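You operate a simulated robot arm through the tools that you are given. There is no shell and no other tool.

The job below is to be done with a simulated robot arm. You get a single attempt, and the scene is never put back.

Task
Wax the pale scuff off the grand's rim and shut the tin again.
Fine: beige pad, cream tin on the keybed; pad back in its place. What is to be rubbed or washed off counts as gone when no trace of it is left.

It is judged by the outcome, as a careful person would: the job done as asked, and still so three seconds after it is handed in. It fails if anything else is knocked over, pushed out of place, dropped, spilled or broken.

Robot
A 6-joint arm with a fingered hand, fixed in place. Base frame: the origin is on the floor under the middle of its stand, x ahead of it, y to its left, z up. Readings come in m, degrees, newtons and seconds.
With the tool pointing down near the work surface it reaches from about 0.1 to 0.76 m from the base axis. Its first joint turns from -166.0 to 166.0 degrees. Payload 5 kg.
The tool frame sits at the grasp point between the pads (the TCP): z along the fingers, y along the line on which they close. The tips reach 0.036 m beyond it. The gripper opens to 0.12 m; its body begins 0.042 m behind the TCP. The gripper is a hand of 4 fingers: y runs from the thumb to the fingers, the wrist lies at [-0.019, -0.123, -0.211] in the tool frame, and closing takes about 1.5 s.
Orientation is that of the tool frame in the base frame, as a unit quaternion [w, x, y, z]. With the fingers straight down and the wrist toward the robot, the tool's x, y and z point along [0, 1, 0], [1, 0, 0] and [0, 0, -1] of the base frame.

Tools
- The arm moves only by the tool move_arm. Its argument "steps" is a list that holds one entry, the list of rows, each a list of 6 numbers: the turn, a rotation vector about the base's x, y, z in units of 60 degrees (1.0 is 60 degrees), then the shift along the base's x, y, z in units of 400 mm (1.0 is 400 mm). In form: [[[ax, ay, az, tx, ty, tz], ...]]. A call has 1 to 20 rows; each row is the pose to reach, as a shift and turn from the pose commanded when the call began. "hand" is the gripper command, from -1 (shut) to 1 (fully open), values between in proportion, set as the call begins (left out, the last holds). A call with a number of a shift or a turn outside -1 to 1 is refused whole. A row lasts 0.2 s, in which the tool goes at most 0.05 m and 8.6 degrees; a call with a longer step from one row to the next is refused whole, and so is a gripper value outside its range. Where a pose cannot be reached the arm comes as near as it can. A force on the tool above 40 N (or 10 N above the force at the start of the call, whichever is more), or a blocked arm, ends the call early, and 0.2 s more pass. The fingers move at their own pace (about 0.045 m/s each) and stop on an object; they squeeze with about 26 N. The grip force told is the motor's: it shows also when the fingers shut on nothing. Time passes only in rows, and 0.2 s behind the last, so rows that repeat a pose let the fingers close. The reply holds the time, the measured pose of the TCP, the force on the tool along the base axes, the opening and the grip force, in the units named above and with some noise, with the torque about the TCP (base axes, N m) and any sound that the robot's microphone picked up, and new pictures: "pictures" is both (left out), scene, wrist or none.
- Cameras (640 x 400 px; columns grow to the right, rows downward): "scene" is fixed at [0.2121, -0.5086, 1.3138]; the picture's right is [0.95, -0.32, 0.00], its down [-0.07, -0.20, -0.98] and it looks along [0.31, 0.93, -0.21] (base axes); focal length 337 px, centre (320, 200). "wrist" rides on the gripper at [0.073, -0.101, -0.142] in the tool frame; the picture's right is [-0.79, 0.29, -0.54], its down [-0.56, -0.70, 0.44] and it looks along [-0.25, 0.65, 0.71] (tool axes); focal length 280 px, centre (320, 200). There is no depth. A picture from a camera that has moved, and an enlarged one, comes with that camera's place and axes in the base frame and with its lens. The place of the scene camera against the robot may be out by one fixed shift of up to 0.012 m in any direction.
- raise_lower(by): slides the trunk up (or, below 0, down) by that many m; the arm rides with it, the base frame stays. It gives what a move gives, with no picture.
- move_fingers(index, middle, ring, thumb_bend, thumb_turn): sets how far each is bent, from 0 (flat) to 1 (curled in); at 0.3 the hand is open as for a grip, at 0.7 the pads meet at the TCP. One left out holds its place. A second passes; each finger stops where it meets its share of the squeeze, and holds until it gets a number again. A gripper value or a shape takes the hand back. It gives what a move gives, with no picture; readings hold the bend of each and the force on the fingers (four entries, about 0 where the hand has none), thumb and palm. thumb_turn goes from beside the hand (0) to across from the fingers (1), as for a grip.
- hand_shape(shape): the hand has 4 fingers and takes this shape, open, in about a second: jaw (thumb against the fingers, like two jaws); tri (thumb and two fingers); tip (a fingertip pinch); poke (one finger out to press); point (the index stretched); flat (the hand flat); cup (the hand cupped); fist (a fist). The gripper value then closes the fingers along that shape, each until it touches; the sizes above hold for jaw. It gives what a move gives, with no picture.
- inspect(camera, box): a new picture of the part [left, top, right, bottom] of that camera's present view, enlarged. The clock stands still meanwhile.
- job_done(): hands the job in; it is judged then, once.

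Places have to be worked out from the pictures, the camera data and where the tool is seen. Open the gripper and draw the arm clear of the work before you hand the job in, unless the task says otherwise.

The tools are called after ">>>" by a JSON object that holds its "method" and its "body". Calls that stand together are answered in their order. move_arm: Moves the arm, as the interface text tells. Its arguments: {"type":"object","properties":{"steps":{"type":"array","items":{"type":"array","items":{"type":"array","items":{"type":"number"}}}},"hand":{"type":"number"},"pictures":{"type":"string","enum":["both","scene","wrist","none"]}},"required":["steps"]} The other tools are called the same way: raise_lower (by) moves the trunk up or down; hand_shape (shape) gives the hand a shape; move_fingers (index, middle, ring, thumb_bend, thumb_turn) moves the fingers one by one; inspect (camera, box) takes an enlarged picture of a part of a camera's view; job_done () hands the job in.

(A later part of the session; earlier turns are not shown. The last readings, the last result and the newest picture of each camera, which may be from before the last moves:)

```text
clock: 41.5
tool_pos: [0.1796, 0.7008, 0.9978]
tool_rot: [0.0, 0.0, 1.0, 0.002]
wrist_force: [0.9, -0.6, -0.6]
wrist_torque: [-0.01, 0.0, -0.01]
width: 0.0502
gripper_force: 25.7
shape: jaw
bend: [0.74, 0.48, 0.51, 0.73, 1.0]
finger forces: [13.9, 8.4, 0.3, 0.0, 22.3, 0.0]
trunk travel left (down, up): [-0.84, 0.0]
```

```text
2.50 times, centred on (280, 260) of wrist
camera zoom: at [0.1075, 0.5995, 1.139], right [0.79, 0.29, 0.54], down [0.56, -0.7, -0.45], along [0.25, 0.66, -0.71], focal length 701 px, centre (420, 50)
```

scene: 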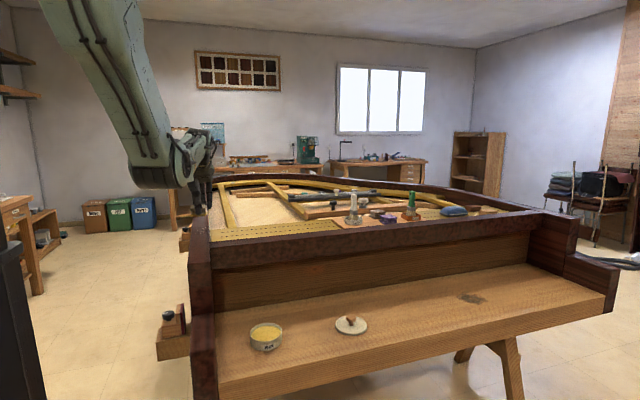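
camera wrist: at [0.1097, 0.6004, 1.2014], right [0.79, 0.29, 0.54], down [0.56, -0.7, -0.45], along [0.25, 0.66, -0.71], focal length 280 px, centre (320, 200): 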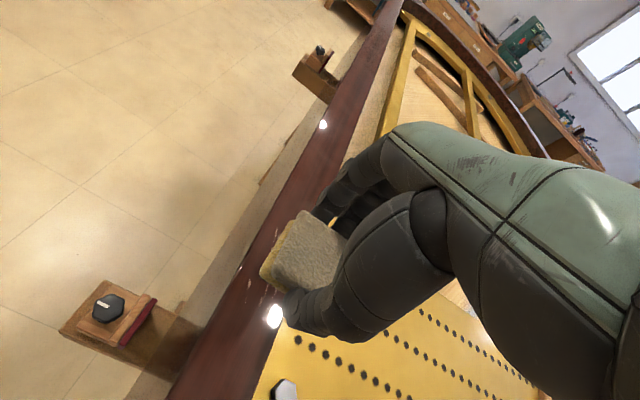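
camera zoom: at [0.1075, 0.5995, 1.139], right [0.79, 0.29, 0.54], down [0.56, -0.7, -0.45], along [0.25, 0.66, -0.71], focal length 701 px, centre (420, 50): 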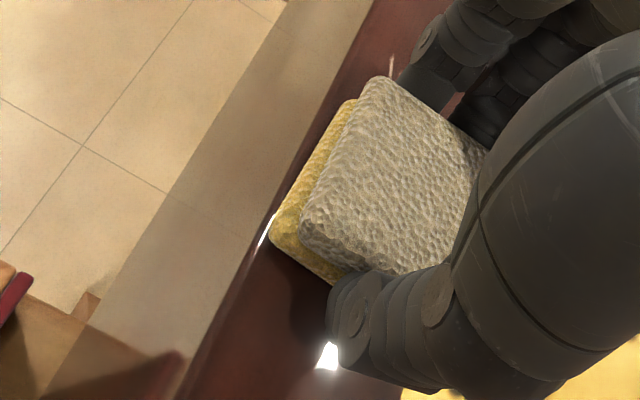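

Very close to touching now. Two more fine steps.

>>> {"method": "move_arm", "body": {"steps": [[[0, 0, 0, 0.003, 0, -0.003], [0, 0, 0, 0.003, 0, -0.006]]], "pictures": "none"}}

>>> {"method": "move_arm", "body": {"steps": [[[0, 0, 0, 0, 0, -0.003], [0, 0, 0, 0, 0, -0.005]]], "pictures": "none"}}

```text
clock: 42.0
tool_pos: [0.18, 0.7012, 0.996]
tool_rot: [0.0, 0.0, 1.0, 0.002]
wrist_force: [-0.5, -0.2, 2.2]
wrist_torque: [0.14, -0.02, 0.03]
width: 0.0504
gripper_force: 26.0
shape: jaw
bend: [0.74, 0.48, 0.51, 0.73, 1.0]
finger forces: [13.9, 8.4, 0.3, 0.1, 22.3, 0.0]
trunk travel left (down, up): [-0.84, 0.0]
```

```text
clock: 42.6
tool_pos: [0.1805, 0.701, 0.9944]
tool_rot: [0.0, -0.001, 1.0, 0.003]
wrist_force: [0.5, -0.2, 9.5]
wrist_torque: [0.05, 0.03, 0.01]
width: 0.0506
gripper_force: 25.6
shape: jaw
bend: [0.74, 0.48, 0.51, 0.73, 1.0]
finger forces: [14.7, 9.0, 0.2, 0.0, 23.5, 0.1]
trunk travel left (down, up): [-0.84, 0.0]
```

The pad presses the rim at 9.5 N. I rub back and forth along the scuff (y 0.69–0.76) with slight sideways offsets.

>>> {"method": "move_arm", "body": {"steps": [[[0, 0, 0, 0, 0.03, 0], [0, 0, 0, 0, 0.06, 0], [0, 0, 0, 0, 0.09, 0], [0, 0, 0, 0, 0.12, 0], [0, 0, 0, 0, 0.145, 0], [0, 0, 0, 0.012, 0.11, 0], [0, 0, 0, 0.012, 0.075, 0], [0, 0, 0, 0.012, 0.04, 0], [0, 0, 0, 0.012, 0, 0], [0, 0, 0, 0.012, -0.035, 0], [0, 0, 0, -0.008, 0, 0], [0, 0, 0, -0.008, 0.04, 0], [0, 0, 0, -0.008, 0.08, 0], [0, 0, 0, -0.008, 0.12, 0], [0, 0, 0, -0.008, 0.145, 0], [0, 0, 0, 0.003, 0.11, 0], [0, 0, 0, 0.003, 0.07, 0], [0, 0, 0, 0.003, 0.03, 0], [0, 0, 0, 0.003, 0, 0], [0, 0, 0, 0.003, -0.035, 0]]]}}

>>> {"method": "inspect", "body": {"camera": "scene", "box": [170, 200, 250, 260]}}

>>> {"method": "inspect", "body": {"camera": "wrist", "box": [200, 160, 360, 340]}}

```text
clock: 46.9
tool_pos: [0.1822, 0.6856, 0.9946]
tool_rot: [0.0, -0.001, 1.0, 0.002]
wrist_force: [-0.6, 6.3, 14.1]
wrist_torque: [0.42, -0.03, 0.02]
width: 0.0516
gripper_force: 26.1
shape: jaw
bend: [0.74, 0.47, 0.52, 0.73, 1.0]
finger forces: [17.6, 11.1, 0.5, 0.0, 22.4, 0.0]
trunk travel left (down, up): [-0.84, 0.0]
camera wrist: at [0.1094, 0.5838, 1.1361], right [0.79, 0.28, 0.54], down [0.56, -0.7, -0.45], along [0.25, 0.66, -0.71], focal length 280 px, centre (320, 200)
```

scene: 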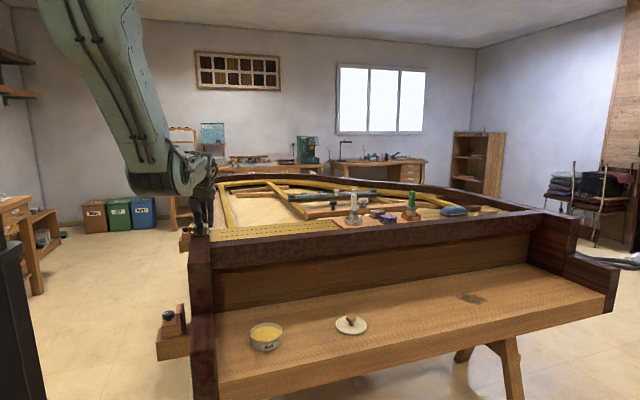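
wrist: 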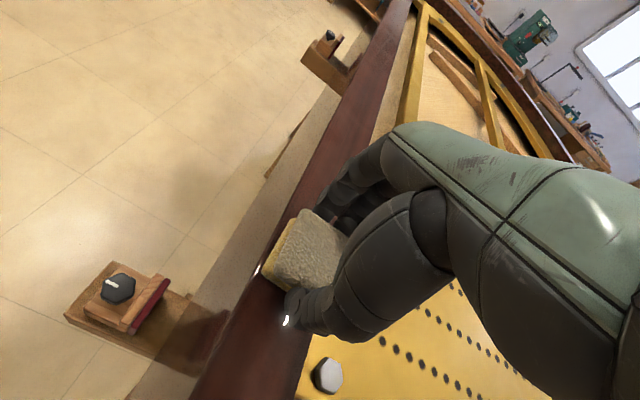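

```text
6.67 times, centred on (210, 230) of scene
camera zoom: at [0.2121, -0.5086, 1.3138], right [0.95, -0.32, 0.0], down [-0.07, -0.2, -0.98], along [0.31, 0.93, -0.21], focal length 2246 px, centre (1053, 0)
```

zoom: 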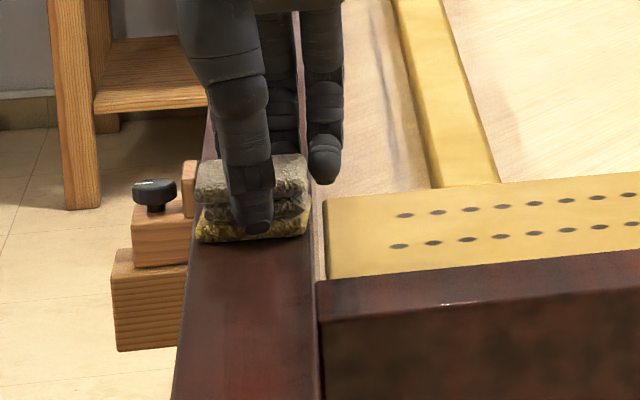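

```text
2.22 times, centred on (280, 250) of wrist
camera zoom: at [0.1094, 0.5838, 1.1361], right [0.79, 0.28, 0.54], down [0.56, -0.7, -0.45], along [0.25, 0.66, -0.71], focal length 623 px, centre (409, 89)
```

zoom: 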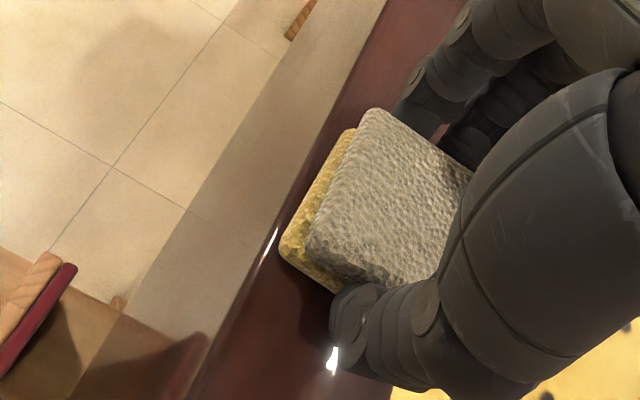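

The strokes went fine (friction 6 N, pressure 14 N). I lift and step aside to inspect the rim.

>>> {"method": "move_arm", "body": {"steps": [[[0, 0, 0, 0, 0.01, 0.05], [0, 0, 0, 0, 0, 0.12], [0, 0, 0, 0, 0, 0.22], [0, 0, 0, 0.08, -0.06, 0.24], [0, 0, 0, 0.17, -0.12, 0.24], [0, 0, 0, 0.27, -0.17, 0.24]]]}}

>>> {"method": "inspect", "body": {"camera": "wrist", "box": [170, 100, 290, 200]}}

>>> {"method": "inspect", "body": {"camera": "scene", "box": [180, 210, 240, 255]}}

```text
clock: 48.2
tool_pos: [0.2899, 0.6183, 1.0873]
tool_rot: [-0.001, 0.0, 1.0, 0.002]
wrist_force: [0.4, -0.9, -0.9]
wrist_torque: [-0.02, -0.01, -0.05]
width: 0.0512
gripper_force: 25.9
shape: jaw
bend: [0.74, 0.48, 0.52, 0.73, 1.0]
finger forces: [14.6, 9.0, 0.4, 0.1, 23.6, 0.1]
trunk travel left (down, up): [-0.84, 0.0]
camera wrist: at [0.2186, 0.5165, 1.2302], right [0.79, 0.29, 0.54], down [0.56, -0.7, -0.45], along [0.25, 0.66, -0.71], focal length 280 px, centre (320, 200)
```

scene: 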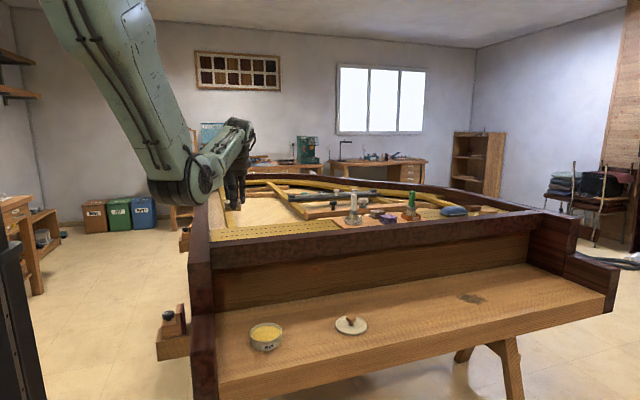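
wrist: 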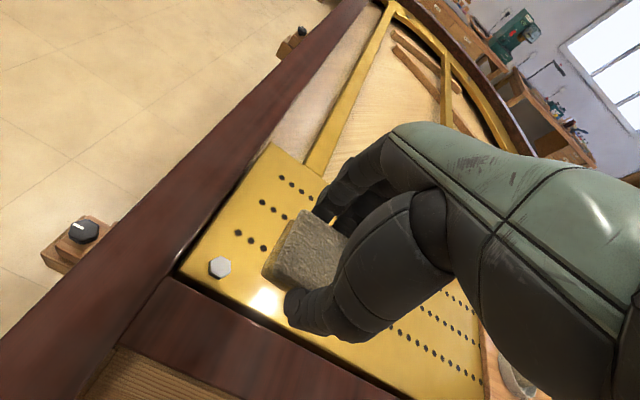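

```text
4.00 times, centred on (230, 150) of wrist
camera zoom: at [0.2186, 0.5165, 1.2302], right [0.79, 0.29, 0.54], down [0.56, -0.7, -0.45], along [0.25, 0.66, -0.71], focal length 1122 px, centre (680, 400)
```

zoom: 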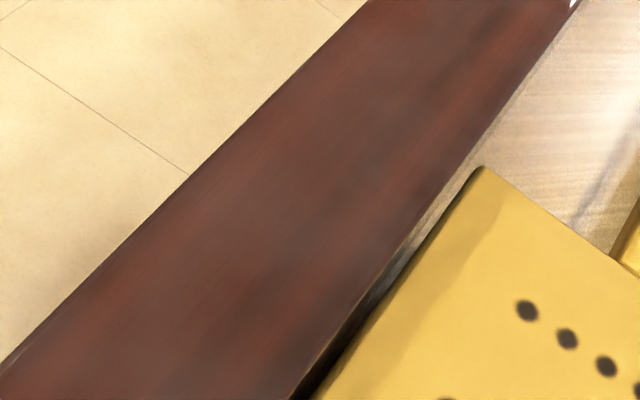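

```text
8.89 times, centred on (210, 232) of scene
camera zoom: at [0.2121, -0.5086, 1.3138], right [0.95, -0.32, 0.0], down [-0.07, -0.2, -0.98], along [0.31, 0.93, -0.21], focal length 2995 px, centre (1298, -89)
```

zoom: 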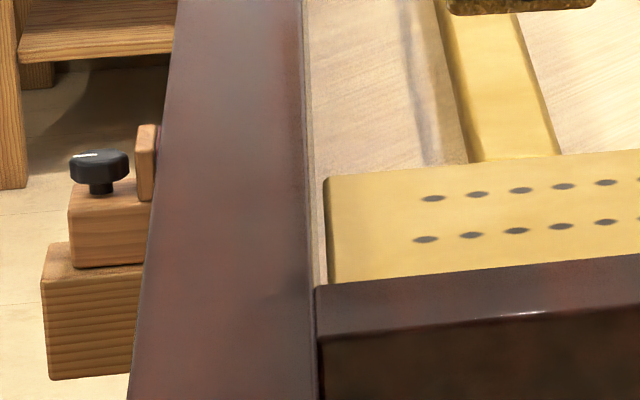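

The scuff looks gone. I zoom in harder on that stretch to look for any faint trace.

>>> {"method": "inspect", "body": {"camera": "wrist", "box": [200, 90, 270, 140]}}

>>> {"method": "inspect", "body": {"camera": "wrist", "box": [180, 130, 250, 180]}}

>>> {"method": "inspect", "body": {"camera": "scene", "box": [193, 220, 217, 240]}}

>>> {"method": "inspect", "body": {"camera": "scene", "box": [190, 235, 220, 260]}}

```text
8.00 times, centred on (235, 115) of wrist
camera zoom: at [0.2186, 0.5165, 1.2302], right [0.79, 0.29, 0.54], down [0.56, -0.7, -0.45], along [0.25, 0.66, -0.71], focal length 2243 px, centre (1000, 880)
```

zoom: 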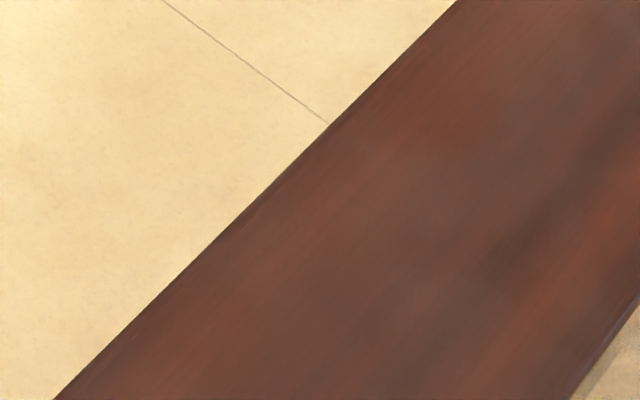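

```text
8.00 times, centred on (215, 155) of wrist
camera zoom: at [0.2186, 0.5165, 1.2302], right [0.79, 0.29, 0.54], down [0.56, -0.7, -0.45], along [0.25, 0.66, -0.71], focal length 2243 px, centre (1160, 560)
```

zoom: 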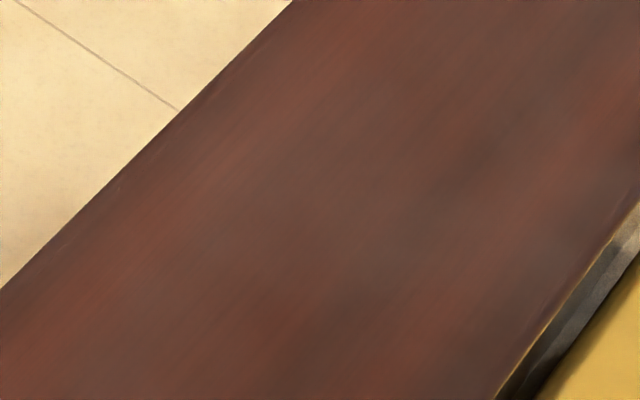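

```text
16.00 times, centred on (205, 230) of scene
camera zoom: at [0.2121, -0.5086, 1.3138], right [0.95, -0.32, 0.0], down [-0.07, -0.2, -0.98], along [0.31, 0.93, -0.21], focal length 5391 px, centre (2160, -280)
```

zoom: 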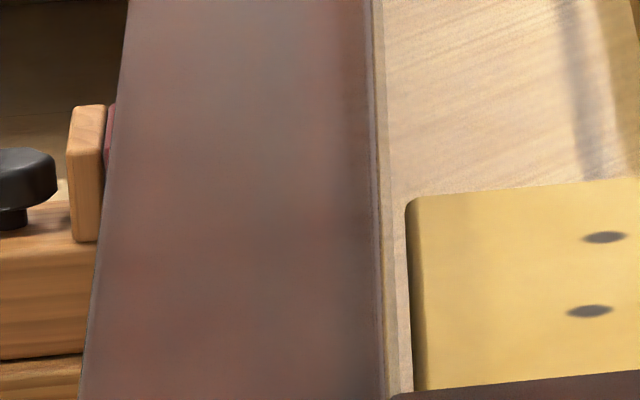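

```text
16.00 times, centred on (205, 248) of scene
camera zoom: at [0.2121, -0.5086, 1.3138], right [0.95, -0.32, 0.0], down [-0.07, -0.2, -0.98], along [0.31, 0.93, -0.21], focal length 5391 px, centre (2160, -560)
```

zoom: 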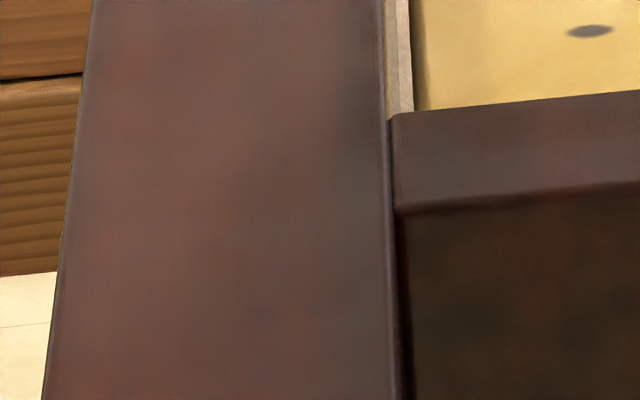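

No trace is left on the rim. I carry the pad back over the keybed to above its original place, (0.507, 0.369).

>>> {"method": "move_arm", "body": {"steps": [[[0, 0, 0, 0.02, -0.1, 0.03], [0, 0, 0, 0.045, -0.2, 0.03], [0, 0, 0, 0.07, -0.3, 0.03], [0, 0, 0, 0.095, -0.4, 0.03], [0, 0, 0, 0.12, -0.5, 0.03], [0, 0, 0, 0.1425, -0.6, 0.03], [0, 0, 0, 0.24, -0.61, 0.03], [0, 0, 0, 0.34, -0.615, 0], [0, 0, 0, 0.44, -0.62, -0.05], [0, 0, 0, 0.53, -0.623, -0.12], [0, 0, 0, 0.543, -0.623, -0.23], [0, 0, 0, 0.543, -0.623, -0.34]]]}}

>>> {"method": "inspect", "body": {"camera": "wrist", "box": [160, 160, 400, 380]}}

```text
clock: 50.9
tool_pos: [0.5093, 0.3707, 0.9539]
tool_rot: [0.0, 0.0, 1.0, 0.003]
wrist_force: [0.7, -0.6, -0.8]
wrist_torque: [-0.02, 0.0, 0.01]
width: 0.0509
gripper_force: 26.2
shape: jaw
bend: [0.74, 0.48, 0.52, 0.73, 1.0]
finger forces: [14.5, 8.9, 0.4, 0.0, 23.3, 0.0]
trunk travel left (down, up): [-0.84, 0.0]
camera wrist: at [0.4362, 0.2679, 1.0958], right [0.79, 0.28, 0.54], down [0.56, -0.7, -0.45], along [0.25, 0.66, -0.71], focal length 280 px, centre (320, 200)
```

scene: 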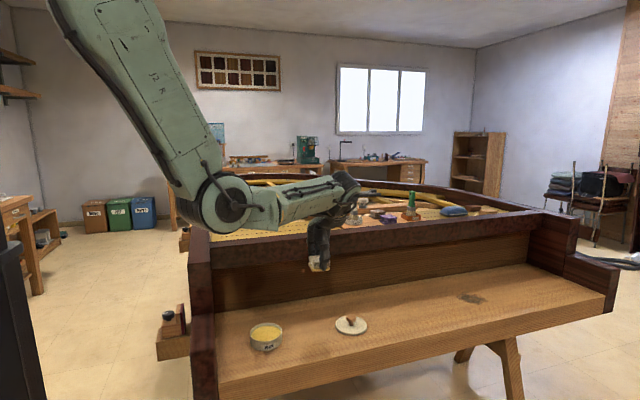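
wrist: 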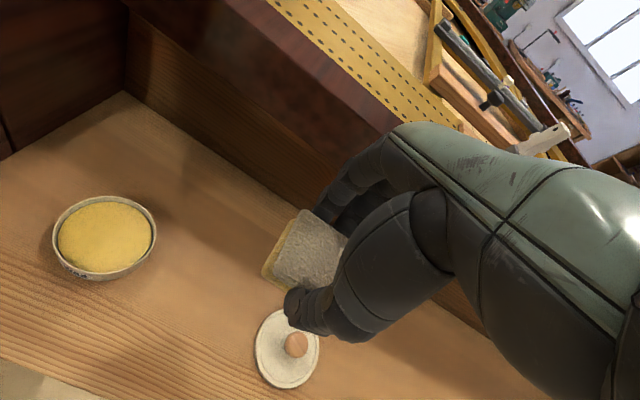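

```text
1.82 times, centred on (280, 270) of wrist
camera zoom: at [0.4362, 0.2679, 1.0958], right [0.79, 0.28, 0.54], down [0.56, -0.7, -0.45], along [0.25, 0.66, -0.71], focal length 510 px, centre (393, 73)
```

zoom: 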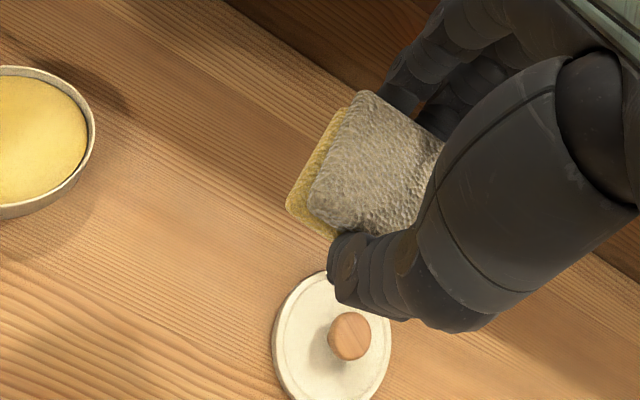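

The pad is still held squarely. I lower the trunk 0.12 m to bring the pad's place within reach.

>>> {"method": "raise_lower", "body": {"by": -0.12}}

```text
clock: 52.4
tool_pos: [0.5094, 0.3705, 0.8341]
tool_rot: [0.0, 0.0, 1.0, 0.001]
wrist_force: [-0.6, -0.4, -0.3]
wrist_torque: [0.0, 0.0, -0.03]
width: 0.0511
gripper_force: 25.7
shape: jaw
bend: [0.74, 0.48, 0.52, 0.73, 1.0]
finger forces: [14.6, 8.9, 0.4, 0.1, 23.3, 0.0]
trunk travel left (down, up): [-0.72, 0.12]
```

I align to the recorded grasp spot (0.507, 0.369) and descend to just above the board.

>>> {"method": "move_arm", "body": {"steps": [[[0, 0, 0, -0.0055, -0.0035, -0.07], [0, 0, 0, -0.0055, -0.0035, -0.14], [0, 0, 0, -0.0055, -0.0035, -0.185], [0, 0, 0, -0.0055, -0.0035, -0.205]]], "pictures": "none"}}

>>> {"method": "move_arm", "body": {"steps": [[[0, 0, 0, 0, 0, -0.004], [0, 0, 0, 0, 0, -0.008]]], "pictures": "none"}}

>>> {"method": "inspect", "body": {"camera": "scene", "box": [280, 290, 360, 350]}}

```text
clock: 53.4
tool_pos: [0.5064, 0.3693, 0.7525]
tool_rot: [0.0, 0.0, 1.0, 0.003]
wrist_force: [0.5, 1.1, -0.2]
wrist_torque: [0.0, -0.03, -0.01]
width: 0.0509
gripper_force: 25.9
shape: jaw
bend: [0.74, 0.48, 0.52, 0.73, 1.0]
finger forces: [14.5, 8.8, 0.5, 0.0, 23.2, 0.0]
trunk travel left (down, up): [-0.72, 0.12]
```

```text
clock: 54.0
tool_pos: [0.5057, 0.368, 0.7491]
tool_rot: [-0.001, 0.0, 1.0, 0.001]
wrist_force: [-0.6, -0.2, -1.3]
wrist_torque: [0.0, -0.03, -0.01]
width: 0.0508
gripper_force: 26.1
shape: jaw
bend: [0.74, 0.48, 0.52, 0.73, 1.0]
finger forces: [14.3, 8.8, 0.4, 0.1, 23.2, 0.0]
trunk travel left (down, up): [-0.72, 0.12]
```

```text
6.67 times, centred on (320, 320) of scene
camera zoom: at [0.2121, -0.5086, 1.3138], right [0.95, -0.32, 0.0], down [-0.07, -0.2, -0.98], along [0.31, 0.93, -0.21], focal length 2246 px, centre (320, -600)
```

zoom: 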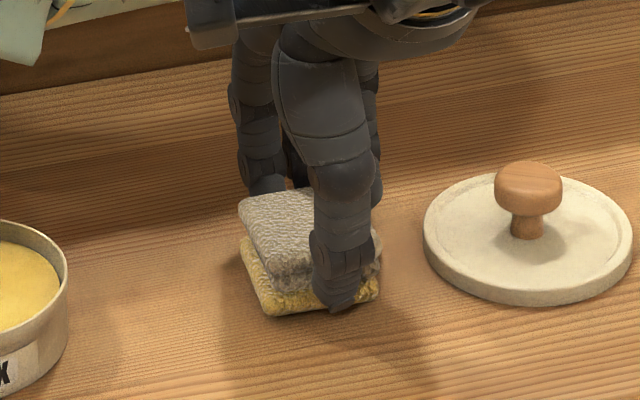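

Nearly down; two more fine steps with a contact check.

>>> {"method": "move_arm", "body": {"steps": [[[0, 0, 0, 0.002, 0.002, -0.003], [0, 0, 0, 0.002, 0.002, -0.006]]], "pictures": "none"}}

>>> {"method": "move_arm", "body": {"steps": [[[0, 0, 0, 0, 0, -0.003], [0, 0, 0, 0, 0, -0.005]]], "pictures": "none"}}

```text
clock: 54.5
tool_pos: [0.5076, 0.3689, 0.7461]
tool_rot: [0.0, -0.001, 1.0, 0.002]
wrist_force: [-0.2, 0.0, -0.3]
wrist_torque: [0.0, -0.02, 0.02]
width: 0.0511
gripper_force: 26.0
shape: jaw
bend: [0.74, 0.48, 0.52, 0.73, 1.0]
finger forces: [14.4, 9.0, 0.4, 0.0, 23.2, 0.0]
trunk travel left (down, up): [-0.72, 0.12]
```

```text
clock: 55.1
tool_pos: [0.5077, 0.3695, 0.7451]
tool_rot: [0.0, 0.0, 1.0, 0.003]
wrist_force: [0.0, -1.2, 2.9]
wrist_torque: [0.12, 0.0, 0.01]
width: 0.0509
gripper_force: 25.5
shape: jaw
bend: [0.74, 0.48, 0.52, 0.73, 1.0]
finger forces: [14.4, 8.9, 0.4, 0.0, 23.7, 0.0]
trunk travel left (down, up): [-0.72, 0.12]
```

The pad rests on the board in its original spot. I open the fingers.

>>> {"method": "move_arm", "body": {"steps": [[[0, 0, 0, 0, 0, 0], [0, 0, 0, 0, 0, 0], [0, 0, 0, 0, 0, 0], [0, 0, 0, 0, 0, 0], [0, 0, 0, 0, 0, 0]]], "hand": 0.5, "pictures": "none"}}

>>> {"method": "inspect", "body": {"camera": "scene", "box": [280, 280, 380, 350]}}

>>> {"method": "inspect", "body": {"camera": "wrist", "box": [190, 160, 430, 380]}}

```text
clock: 56.4
tool_pos: [0.5067, 0.3679, 0.7446]
tool_rot: [-0.001, 0.0, 1.0, 0.001]
wrist_force: [0.0, -0.4, -0.7]
wrist_torque: [-0.01, 0.01, 0.01]
width: 0.0901
gripper_force: 0.0
shape: jaw
bend: [0.26, 0.36, 0.34, 0.56, 0.99]
finger forces: [0.0, 0.1, 0.0, 0.0, 0.1, 0.0]
trunk travel left (down, up): [-0.72, 0.12]
```

```text
5.71 times, centred on (330, 315) of scene
camera zoom: at [0.2121, -0.5086, 1.3138], right [0.95, -0.32, 0.0], down [-0.07, -0.2, -0.98], along [0.31, 0.93, -0.21], focal length 1925 px, centre (263, -457)
```

zoom: 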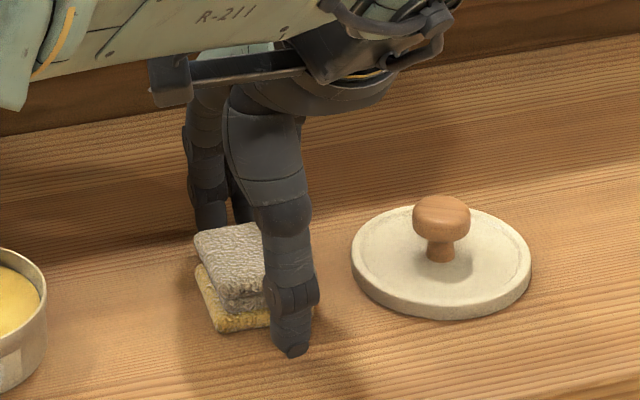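

```text
1.82 times, centred on (310, 270) of wrist
camera zoom: at [0.4344, 0.2675, 0.8865], right [0.79, 0.29, 0.54], down [0.56, -0.7, -0.45], along [0.25, 0.66, -0.71], focal length 510 px, centre (338, 73)
```

zoom: 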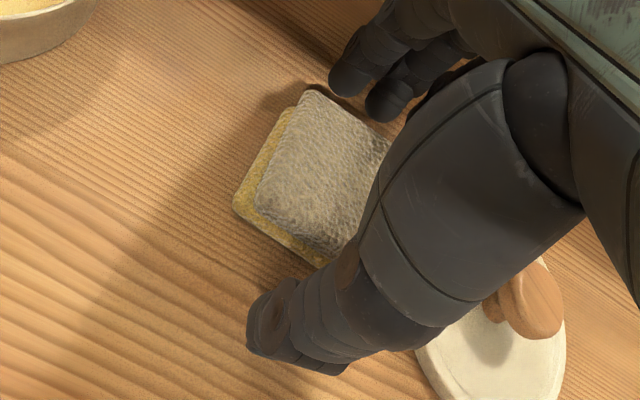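

The pad is back in its place. I rise and move to above the lid with yaw 30° as when I set it down.

>>> {"method": "move_arm", "body": {"steps": [[[0, 0, 0, 0, 0, 0.06], [0, 0, 0, 0, 0, 0.15], [0, 0, 0, 0, 0, 0.215], [0, 0, -0.125, 0.03, 0, 0.215], [0, 0, -0.25, 0.06, 0, 0.215], [0, 0, -0.375, 0.1, 0, 0.215], [0, 0, -0.5, 0.13, 0, 0.215], [0, 0, -0.625, 0.16, 0, 0.215], [0, 0, -0.75, 0.2, 0, 0.215], [0, 0, -0.875, 0.23, 0, 0.215], [0, 0, -1.0, 0.259, 0, 0.215]]], "hand": 0.5}}

>>> {"method": "inspect", "body": {"camera": "scene", "box": [230, 270, 390, 370]}}

>>> {"method": "inspect", "body": {"camera": "wrist", "box": [60, 180, 400, 400]}}

```text
clock: 58.8
tool_pos: [0.6109, 0.3694, 0.8302]
tool_rot: [0.001, 0.501, 0.866, 0.002]
wrist_force: [0.2, -0.1, -0.7]
wrist_torque: [0.0, 0.0, 0.0]
width: 0.0898
gripper_force: 0.1
shape: jaw
bend: [0.26, 0.36, 0.34, 0.56, 0.99]
finger forces: [0.1, 0.0, 0.0, 0.0, 0.0, 0.1]
trunk travel left (down, up): [-0.72, 0.12]
camera wrist: at [0.4865, 0.3814, 0.9716], right [0.64, -0.54, 0.54], down [-0.33, -0.83, -0.45], along [0.69, 0.11, -0.71], focal length 280 px, centre (320, 200)
```

scene: 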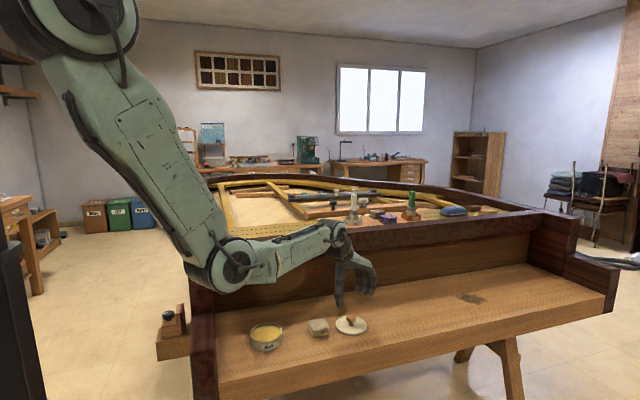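
wrist: 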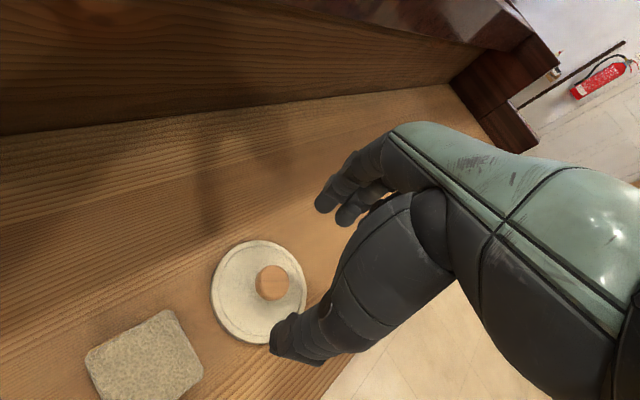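

```text
4.00 times, centred on (310, 320) of scene
camera zoom: at [0.2121, -0.5086, 1.3138], right [0.95, -0.32, 0.0], down [-0.07, -0.2, -0.98], along [0.31, 0.93, -0.21], focal length 1348 px, centre (360, -280)
```

zoom: 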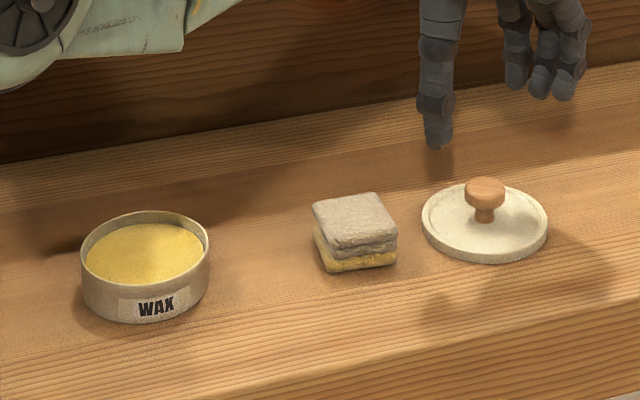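

```text
1.82 times, centred on (230, 290) of wrist
camera zoom: at [0.4865, 0.3814, 0.9716], right [0.64, -0.54, 0.54], down [-0.33, -0.83, -0.45], along [0.69, 0.11, -0.71], focal length 510 px, centre (484, 36)
```

zoom: 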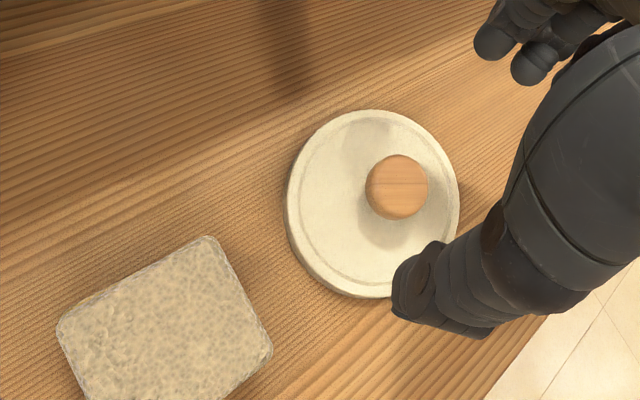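

The pad sits aligned, within about 3 mm of where it was, and the lid's knob is right below the grasp point. I narrow the fingers and descend around the knob.

>>> {"method": "move_arm", "body": {"steps": [[[0, 0, 0, -0.001, -0.002, -0.05], [0, 0, 0, -0.001, -0.002, -0.1], [0, 0, 0, -0.001, -0.002, -0.14], [0, 0, 0, -0.001, -0.002, -0.17], [0, 0, 0, -0.001, -0.002, -0.18], [0, 0, 0, -0.001, -0.002, -0.189]]], "hand": 0.2}}

>>> {"method": "inspect", "body": {"camera": "scene", "box": [310, 280, 400, 340]}}

>>> {"method": "inspect", "body": {"camera": "wrist", "box": [190, 160, 430, 380]}}

```text
clock: 60.1
tool_pos: [0.6107, 0.3676, 0.7554]
tool_rot: [0.001, 0.5, 0.866, 0.001]
wrist_force: [-0.4, 0.8, 0.3]
wrist_torque: [0.01, -0.01, 0.02]
width: 0.0722
gripper_force: 0.0
shape: jaw
bend: [0.73, 0.41, 0.38, 0.65, 1.0]
finger forces: [0.1, 0.0, 0.1, 0.1, 0.1, 0.0]
trunk travel left (down, up): [-0.72, 0.12]
camera wrist: at [0.4855, 0.3802, 0.8965], right [0.64, -0.54, 0.54], down [-0.33, -0.83, -0.45], along [0.69, 0.11, -0.71], focal length 280 px, centre (320, 200)
```

scene: 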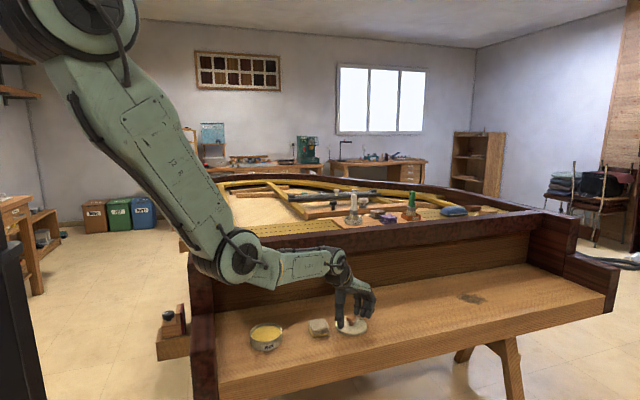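
wrist: 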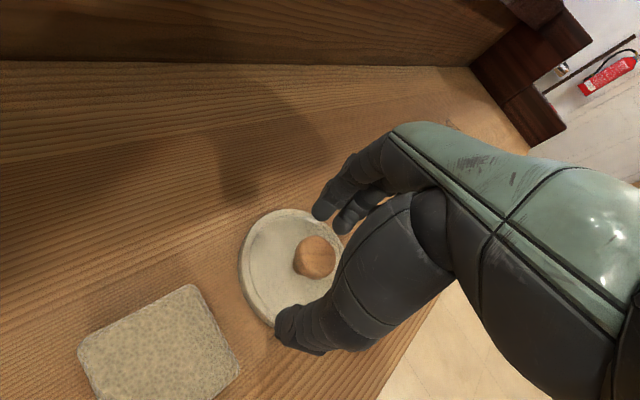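

```text
6.67 times, centred on (355, 310) of scene
camera zoom: at [0.2121, -0.5086, 1.3138], right [0.95, -0.32, 0.0], down [-0.07, -0.2, -0.98], along [0.31, 0.93, -0.21], focal length 2246 px, centre (87, -533)
```

zoom: 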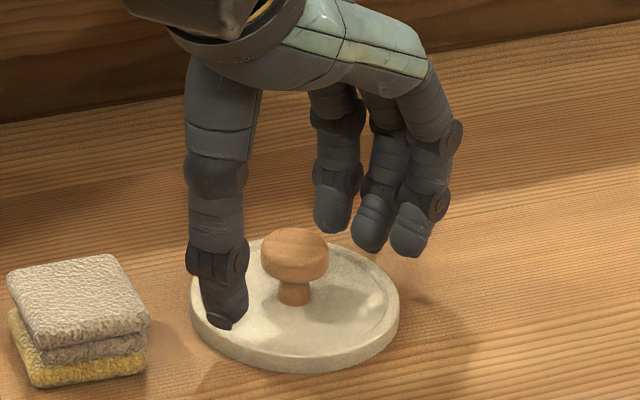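

```text
1.82 times, centred on (310, 270) of wrist
camera zoom: at [0.4855, 0.3802, 0.8965], right [0.64, -0.54, 0.54], down [-0.33, -0.83, -0.45], along [0.69, 0.11, -0.71], focal length 510 px, centre (338, 73)
```

zoom: 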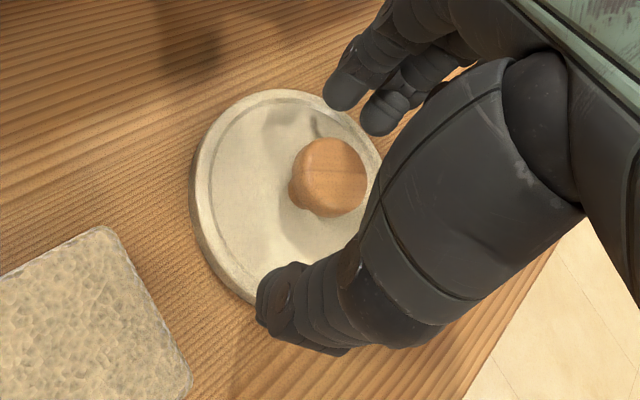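

Same view as when I released it — pad and lid match. I drop 2 mm more and close on the knob.

>>> {"method": "move_arm", "body": {"steps": [[[0, 0, 0, 0, 0.001, -0.005], [0, 0, 0, 0, 0.001, -0.005]]], "pictures": "none"}}

>>> {"method": "move_arm", "body": {"steps": [[[0, 0, 0, 0, 0, 0], [0, 0, 0, 0, 0, 0], [0, 0, 0, 0, 0, 0], [0, 0, 0, 0, 0, 0], [0, 0, 0, 0, 0, 0], [0, 0, 0, 0, 0, 0], [0, 0, 0, 0, 0, 0]]], "hand": -1, "pictures": "none"}}

>>> {"method": "inspect", "body": {"camera": "scene", "box": [310, 280, 400, 340]}}

>>> {"method": "inspect", "body": {"camera": "wrist", "box": [190, 160, 430, 380]}}

```text
clock: 60.8
tool_pos: [0.6099, 0.3682, 0.7533]
tool_rot: [0.001, 0.5, 0.866, 0.002]
wrist_force: [1.2, 0.4, 0.1]
wrist_torque: [-0.01, -0.01, -0.05]
width: 0.0726
gripper_force: 0.0
shape: jaw
bend: [0.73, 0.41, 0.38, 0.65, 1.0]
finger forces: [0.1, 0.0, 0.0, 0.0, 0.1, 0.1]
trunk travel left (down, up): [-0.72, 0.12]
```

```text
clock: 62.4
tool_pos: [0.6111, 0.3683, 0.7531]
tool_rot: [0.001, 0.5, 0.866, 0.002]
wrist_force: [-0.6, -0.1, 0.7]
wrist_torque: [0.01, 0.01, 0.0]
width: 0.0236
gripper_force: 26.3
shape: jaw
bend: [0.73, 0.6, 0.64, 0.75, 1.0]
finger forces: [13.9, 7.1, 0.0, 0.0, 21.4, 0.0]
trunk travel left (down, up): [-0.72, 0.12]
```

```text
6.67 times, centred on (355, 310) of scene
camera zoom: at [0.2121, -0.5086, 1.3138], right [0.95, -0.32, 0.0], down [-0.07, -0.2, -0.98], along [0.31, 0.93, -0.21], focal length 2246 px, centre (87, -533)
```

zoom: 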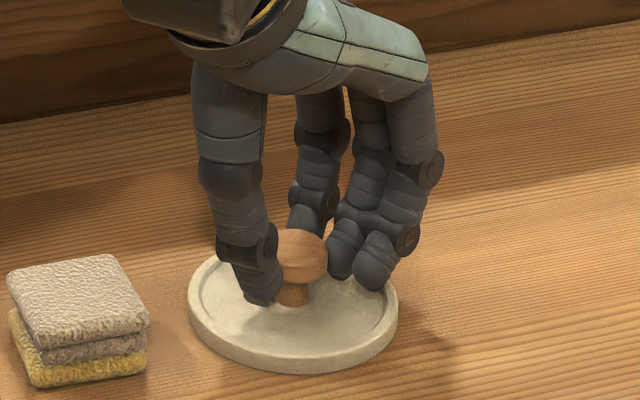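

```text
1.82 times, centred on (310, 270) of wrist
camera zoom: at [0.4857, 0.3806, 0.8946], right [0.64, -0.54, 0.54], down [-0.33, -0.83, -0.45], along [0.69, 0.11, -0.71], focal length 510 px, centre (338, 73)
```

zoom: 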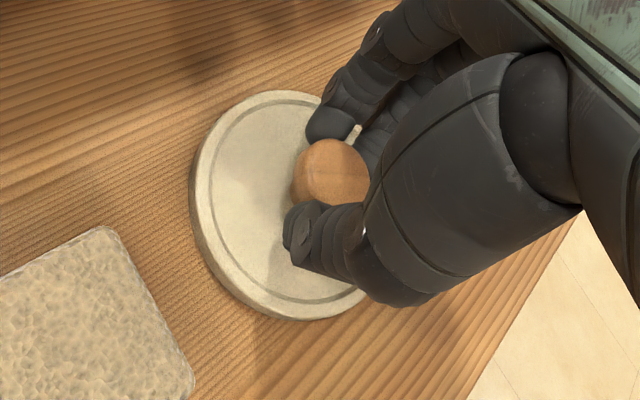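

Grip on the knob is the same as before. I lift the lid clear.

>>> {"method": "move_arm", "body": {"steps": [[[0, 0, 0, 0, 0, 0.04], [0, 0, 0, 0, 0, 0.12], [0, 0, 0, 0, 0, 0.2]]], "pictures": "none"}}

>>> {"method": "raise_lower", "body": {"by": 0.12}}

```text
clock: 63.1
tool_pos: [0.6091, 0.3674, 0.8342]
tool_rot: [0.0, 0.5, 0.866, 0.002]
wrist_force: [-0.6, -0.8, -0.5]
wrist_torque: [-0.05, 0.01, 0.02]
width: 0.0237
gripper_force: 26.1
shape: jaw
bend: [0.73, 0.6, 0.64, 0.75, 1.0]
finger forces: [14.0, 7.2, 0.0, 0.0, 21.4, 0.0]
trunk travel left (down, up): [-0.72, 0.12]
```

```text
clock: 64.7
tool_pos: [0.6096, 0.3667, 0.9538]
tool_rot: [0.001, 0.5, 0.866, 0.001]
wrist_force: [1.1, -0.7, -0.3]
wrist_torque: [-0.02, 0.02, 0.01]
width: 0.0238
gripper_force: 26.1
shape: jaw
bend: [0.73, 0.6, 0.64, 0.75, 1.0]
finger forces: [14.1, 7.2, 0.0, 0.0, 21.5, 0.0]
trunk travel left (down, up): [-0.84, 0.0]
```

Lid held at z≈0.954. I carry it back to above the tin, turning to yaw 60° as at pickup.

>>> {"method": "move_arm", "body": {"steps": [[[0, 0, 0.07, -0.1, 0.005, 0], [0, 0, 0.14, -0.2, 0.01, 0], [0, 0, 0.21, -0.3, 0.015, -0.02], [0, 0, 0.28, -0.4, 0.02, -0.05], [0, 0, 0.36, -0.5, 0.025, -0.08], [0, 0, 0.43, -0.59, 0.031, -0.12], [0, 0, 0.5, -0.651, 0.031, -0.18], [0, 0, 0.5, -0.651, 0.031, -0.24], [0, 0, 0.5, -0.651, 0.031, -0.285]]]}}

>>> {"method": "inspect", "body": {"camera": "scene", "box": [210, 270, 330, 370]}}

>>> {"method": "inspect", "body": {"camera": "wrist", "box": [160, 180, 380, 360]}}

```text
clock: 66.7
tool_pos: [0.3483, 0.3812, 0.8405]
tool_rot: [0.001, 0.259, 0.966, 0.003]
wrist_force: [-0.1, 0.1, -0.6]
wrist_torque: [-0.04, 0.01, 0.02]
width: 0.0236
gripper_force: 26.5
shape: jaw
bend: [0.73, 0.6, 0.64, 0.75, 1.0]
finger forces: [14.2, 7.2, 0.0, 0.0, 21.4, 0.0]
trunk travel left (down, up): [-0.84, 0.0]
camera wrist: at [0.2353, 0.3288, 0.9809], right [0.83, -0.15, 0.54], down [0.14, -0.88, -0.45], along [0.55, 0.44, -0.71], focal length 280 px, centre (320, 200)
```

scene: 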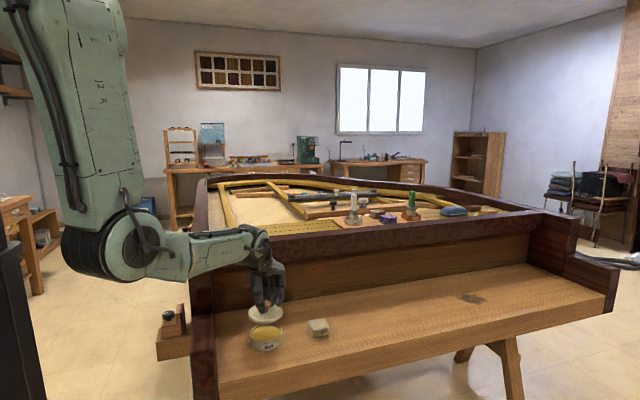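
wrist: 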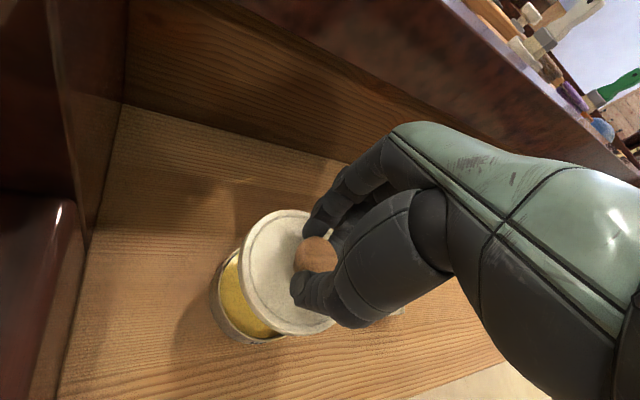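

```text
4.00 times, centred on (270, 320) of scene
camera zoom: at [0.2121, -0.5086, 1.3138], right [0.95, -0.32, 0.0], down [-0.07, -0.2, -0.98], along [0.31, 0.93, -0.21], focal length 1348 px, centre (520, -280)
```

zoom: 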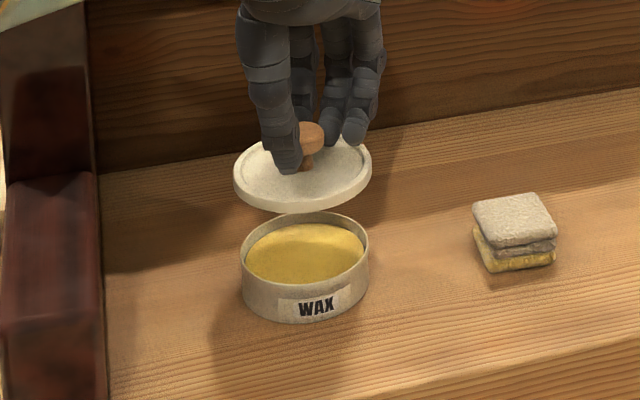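

```text
2.22 times, centred on (270, 270) of wrist
camera zoom: at [0.2353, 0.3288, 0.9809], right [0.83, -0.15, 0.54], down [0.14, -0.88, -0.45], along [0.55, 0.44, -0.71], focal length 623 px, centre (431, 44)
```

zoom: 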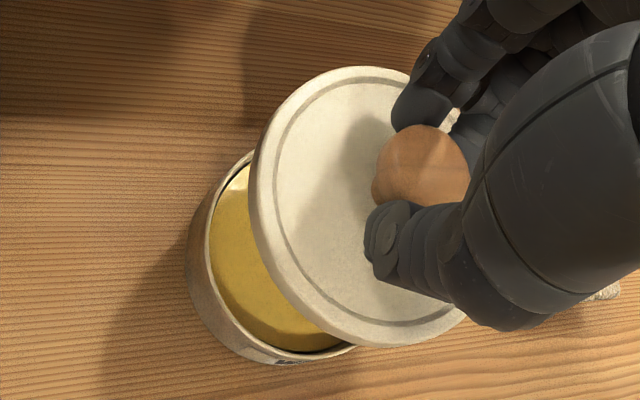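

The lid hovers over the tin, aligned with its pickup pose. I lower it to just above the rim.

>>> {"method": "move_arm", "body": {"steps": [[[0, 0, 0, 0.002, -0.002, -0.05], [0, 0, 0, 0.002, -0.002, -0.1], [0, 0, 0, 0.002, -0.002, -0.125], [0, 0, 0, 0.002, -0.002, -0.135], [0, 0, 0, 0.002, -0.002, -0.135]]], "pictures": "none"}}

>>> {"method": "inspect", "body": {"camera": "scene", "box": [230, 300, 300, 355]}}

>>> {"method": "inspect", "body": {"camera": "wrist", "box": [200, 190, 360, 350]}}

```text
clock: 67.8
tool_pos: [0.3496, 0.3794, 0.7849]
tool_rot: [0.0, 0.259, 0.966, 0.002]
wrist_force: [0.2, 0.2, -0.4]
wrist_torque: [-0.03, 0.01, 0.01]
width: 0.0236
gripper_force: 26.1
shape: jaw
bend: [0.73, 0.6, 0.64, 0.75, 1.0]
finger forces: [14.2, 7.3, 0.0, 0.1, 21.4, 0.0]
trunk travel left (down, up): [-0.84, 0.0]
```

```text
7.27 times, centred on (265, 328) of scene
camera zoom: at [0.2121, -0.5086, 1.3138], right [0.95, -0.32, 0.0], down [-0.07, -0.2, -0.98], along [0.31, 0.93, -0.21], focal length 2450 px, centre (720, -727)
```

zoom: 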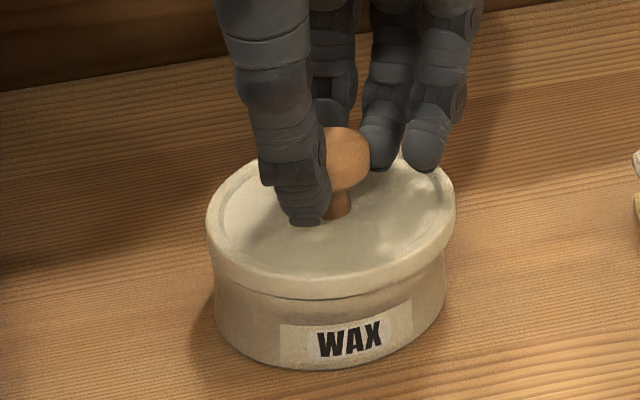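

```text
2.50 times, centred on (280, 270) of wrist
camera zoom: at [0.236, 0.3278, 0.9271], right [0.83, -0.15, 0.54], down [0.14, -0.89, -0.45], along [0.55, 0.44, -0.71], focal length 701 px, centre (420, 25)
```

zoom: 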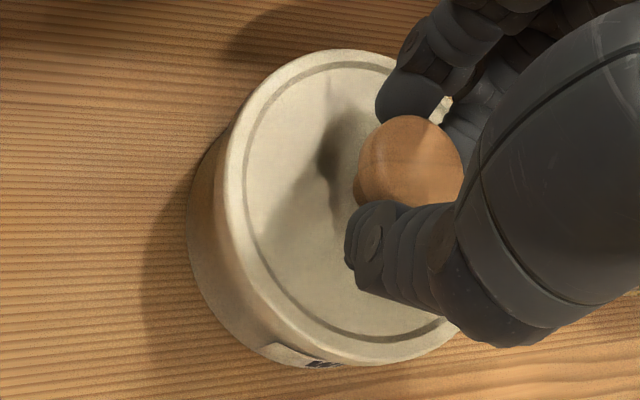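

The lid is centred over the tin. I lower in ~1.6 mm steps onto the rim.

>>> {"method": "move_arm", "body": {"steps": [[[0, 0, 0, 0, 0.001, -0.005], [0, 0, 0, 0, 0.001, -0.01]]], "pictures": "none"}}

>>> {"method": "move_arm", "body": {"steps": [[[0, 0, 0, 0, 0, -0.004], [0, 0, 0, 0, 0, -0.007]]], "pictures": "none"}}

>>> {"method": "inspect", "body": {"camera": "scene", "box": [230, 300, 300, 355]}}

```text
clock: 68.5
tool_pos: [0.3502, 0.3799, 0.7834]
tool_rot: [0.001, 0.259, 0.966, 0.003]
wrist_force: [1.0, -0.7, 4.2]
wrist_torque: [-0.07, 0.02, 0.0]
width: 0.0242
gripper_force: 25.7
shape: jaw
bend: [0.73, 0.6, 0.64, 0.75, 1.0]
finger forces: [15.2, 8.1, 0.1, 0.0, 24.1, 0.1]
trunk travel left (down, up): [-0.84, 0.0]
```

```text
clock: 69.0
tool_pos: [0.3501, 0.3795, 0.78]
tool_rot: [0.001, 0.26, 0.966, 0.003]
wrist_force: [-1.4, -1.4, 12.3]
wrist_torque: [-0.11, 0.1, 0.01]
width: 0.0242
gripper_force: 26.3
shape: jaw
bend: [0.73, 0.6, 0.64, 0.75, 1.0]
finger forces: [15.2, 8.4, 0.0, 0.0, 26.9, 0.1]
trunk travel left (down, up): [-0.84, 0.0]
```

```text
7.27 times, centred on (265, 328) of scene
camera zoom: at [0.2121, -0.5086, 1.3138], right [0.95, -0.32, 0.0], down [-0.07, -0.2, -0.98], along [0.31, 0.93, -0.21], focal length 2450 px, centre (720, -727)
```

zoom: 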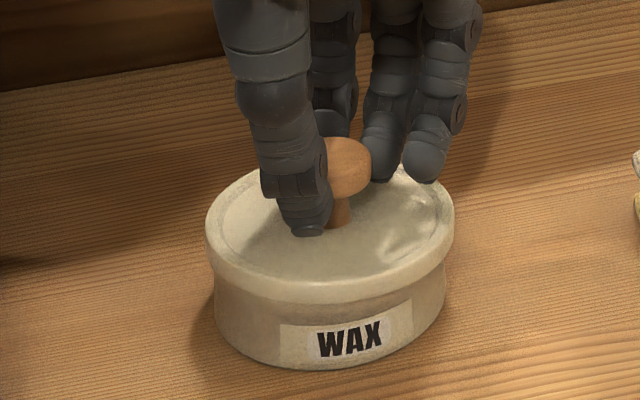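

Contact of 12 N at z=0.780, while it was seated at 0.778 originally. I compare with the same crop as at the start to judge whether the lid is fully home.

>>> {"method": "inspect", "body": {"camera": "scene", "box": [230, 310, 350, 370]}}

>>> {"method": "inspect", "body": {"camera": "wrist", "box": [200, 190, 360, 350]}}

```text
5.33 times, centred on (290, 340) of scene
camera zoom: at [0.2121, -0.5086, 1.3138], right [0.95, -0.32, 0.0], down [-0.07, -0.2, -0.98], along [0.31, 0.93, -0.21], focal length 1797 px, centre (480, -547)
```

zoom: 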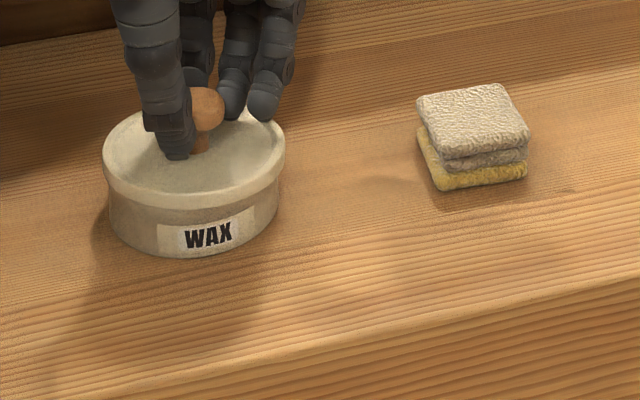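

```text
2.50 times, centred on (280, 270) of wrist
camera zoom: at [0.2359, 0.328, 0.9214], right [0.83, -0.15, 0.54], down [0.14, -0.88, -0.45], along [0.55, 0.44, -0.71], focal length 701 px, centre (420, 25)
```

zoom: 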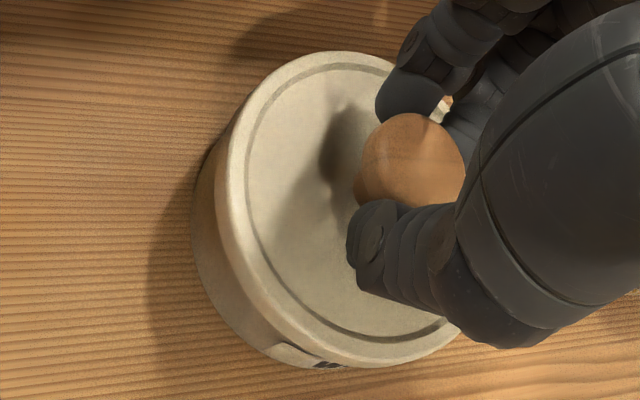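

The lid is still ~3 mm proud of its first position, with an even, low-torque contact, so it seems to be a press fit. I press down gradually and listen for the snap.

>>> {"method": "move_arm", "body": {"steps": [[[0, 0, 0, -0.001, 0, -0.002], [0, 0, 0, -0.001, 0, -0.004]]], "pictures": "none"}}

```text
clock: 69.7
tool_pos: [0.3492, 0.3799, 0.7793]
tool_rot: [0.001, 0.259, 0.966, 0.005]
wrist_force: [-0.9, -2.5, 19.7]
wrist_torque: [-0.03, 0.04, 0.0]
width: 0.025
gripper_force: 25.8
shape: jaw
bend: [0.73, 0.6, 0.64, 0.75, 1.0]
finger forces: [16.0, 9.8, 0.0, 0.0, 26.7, 0.0]
trunk travel left (down, up): [-0.84, 0.0]
```

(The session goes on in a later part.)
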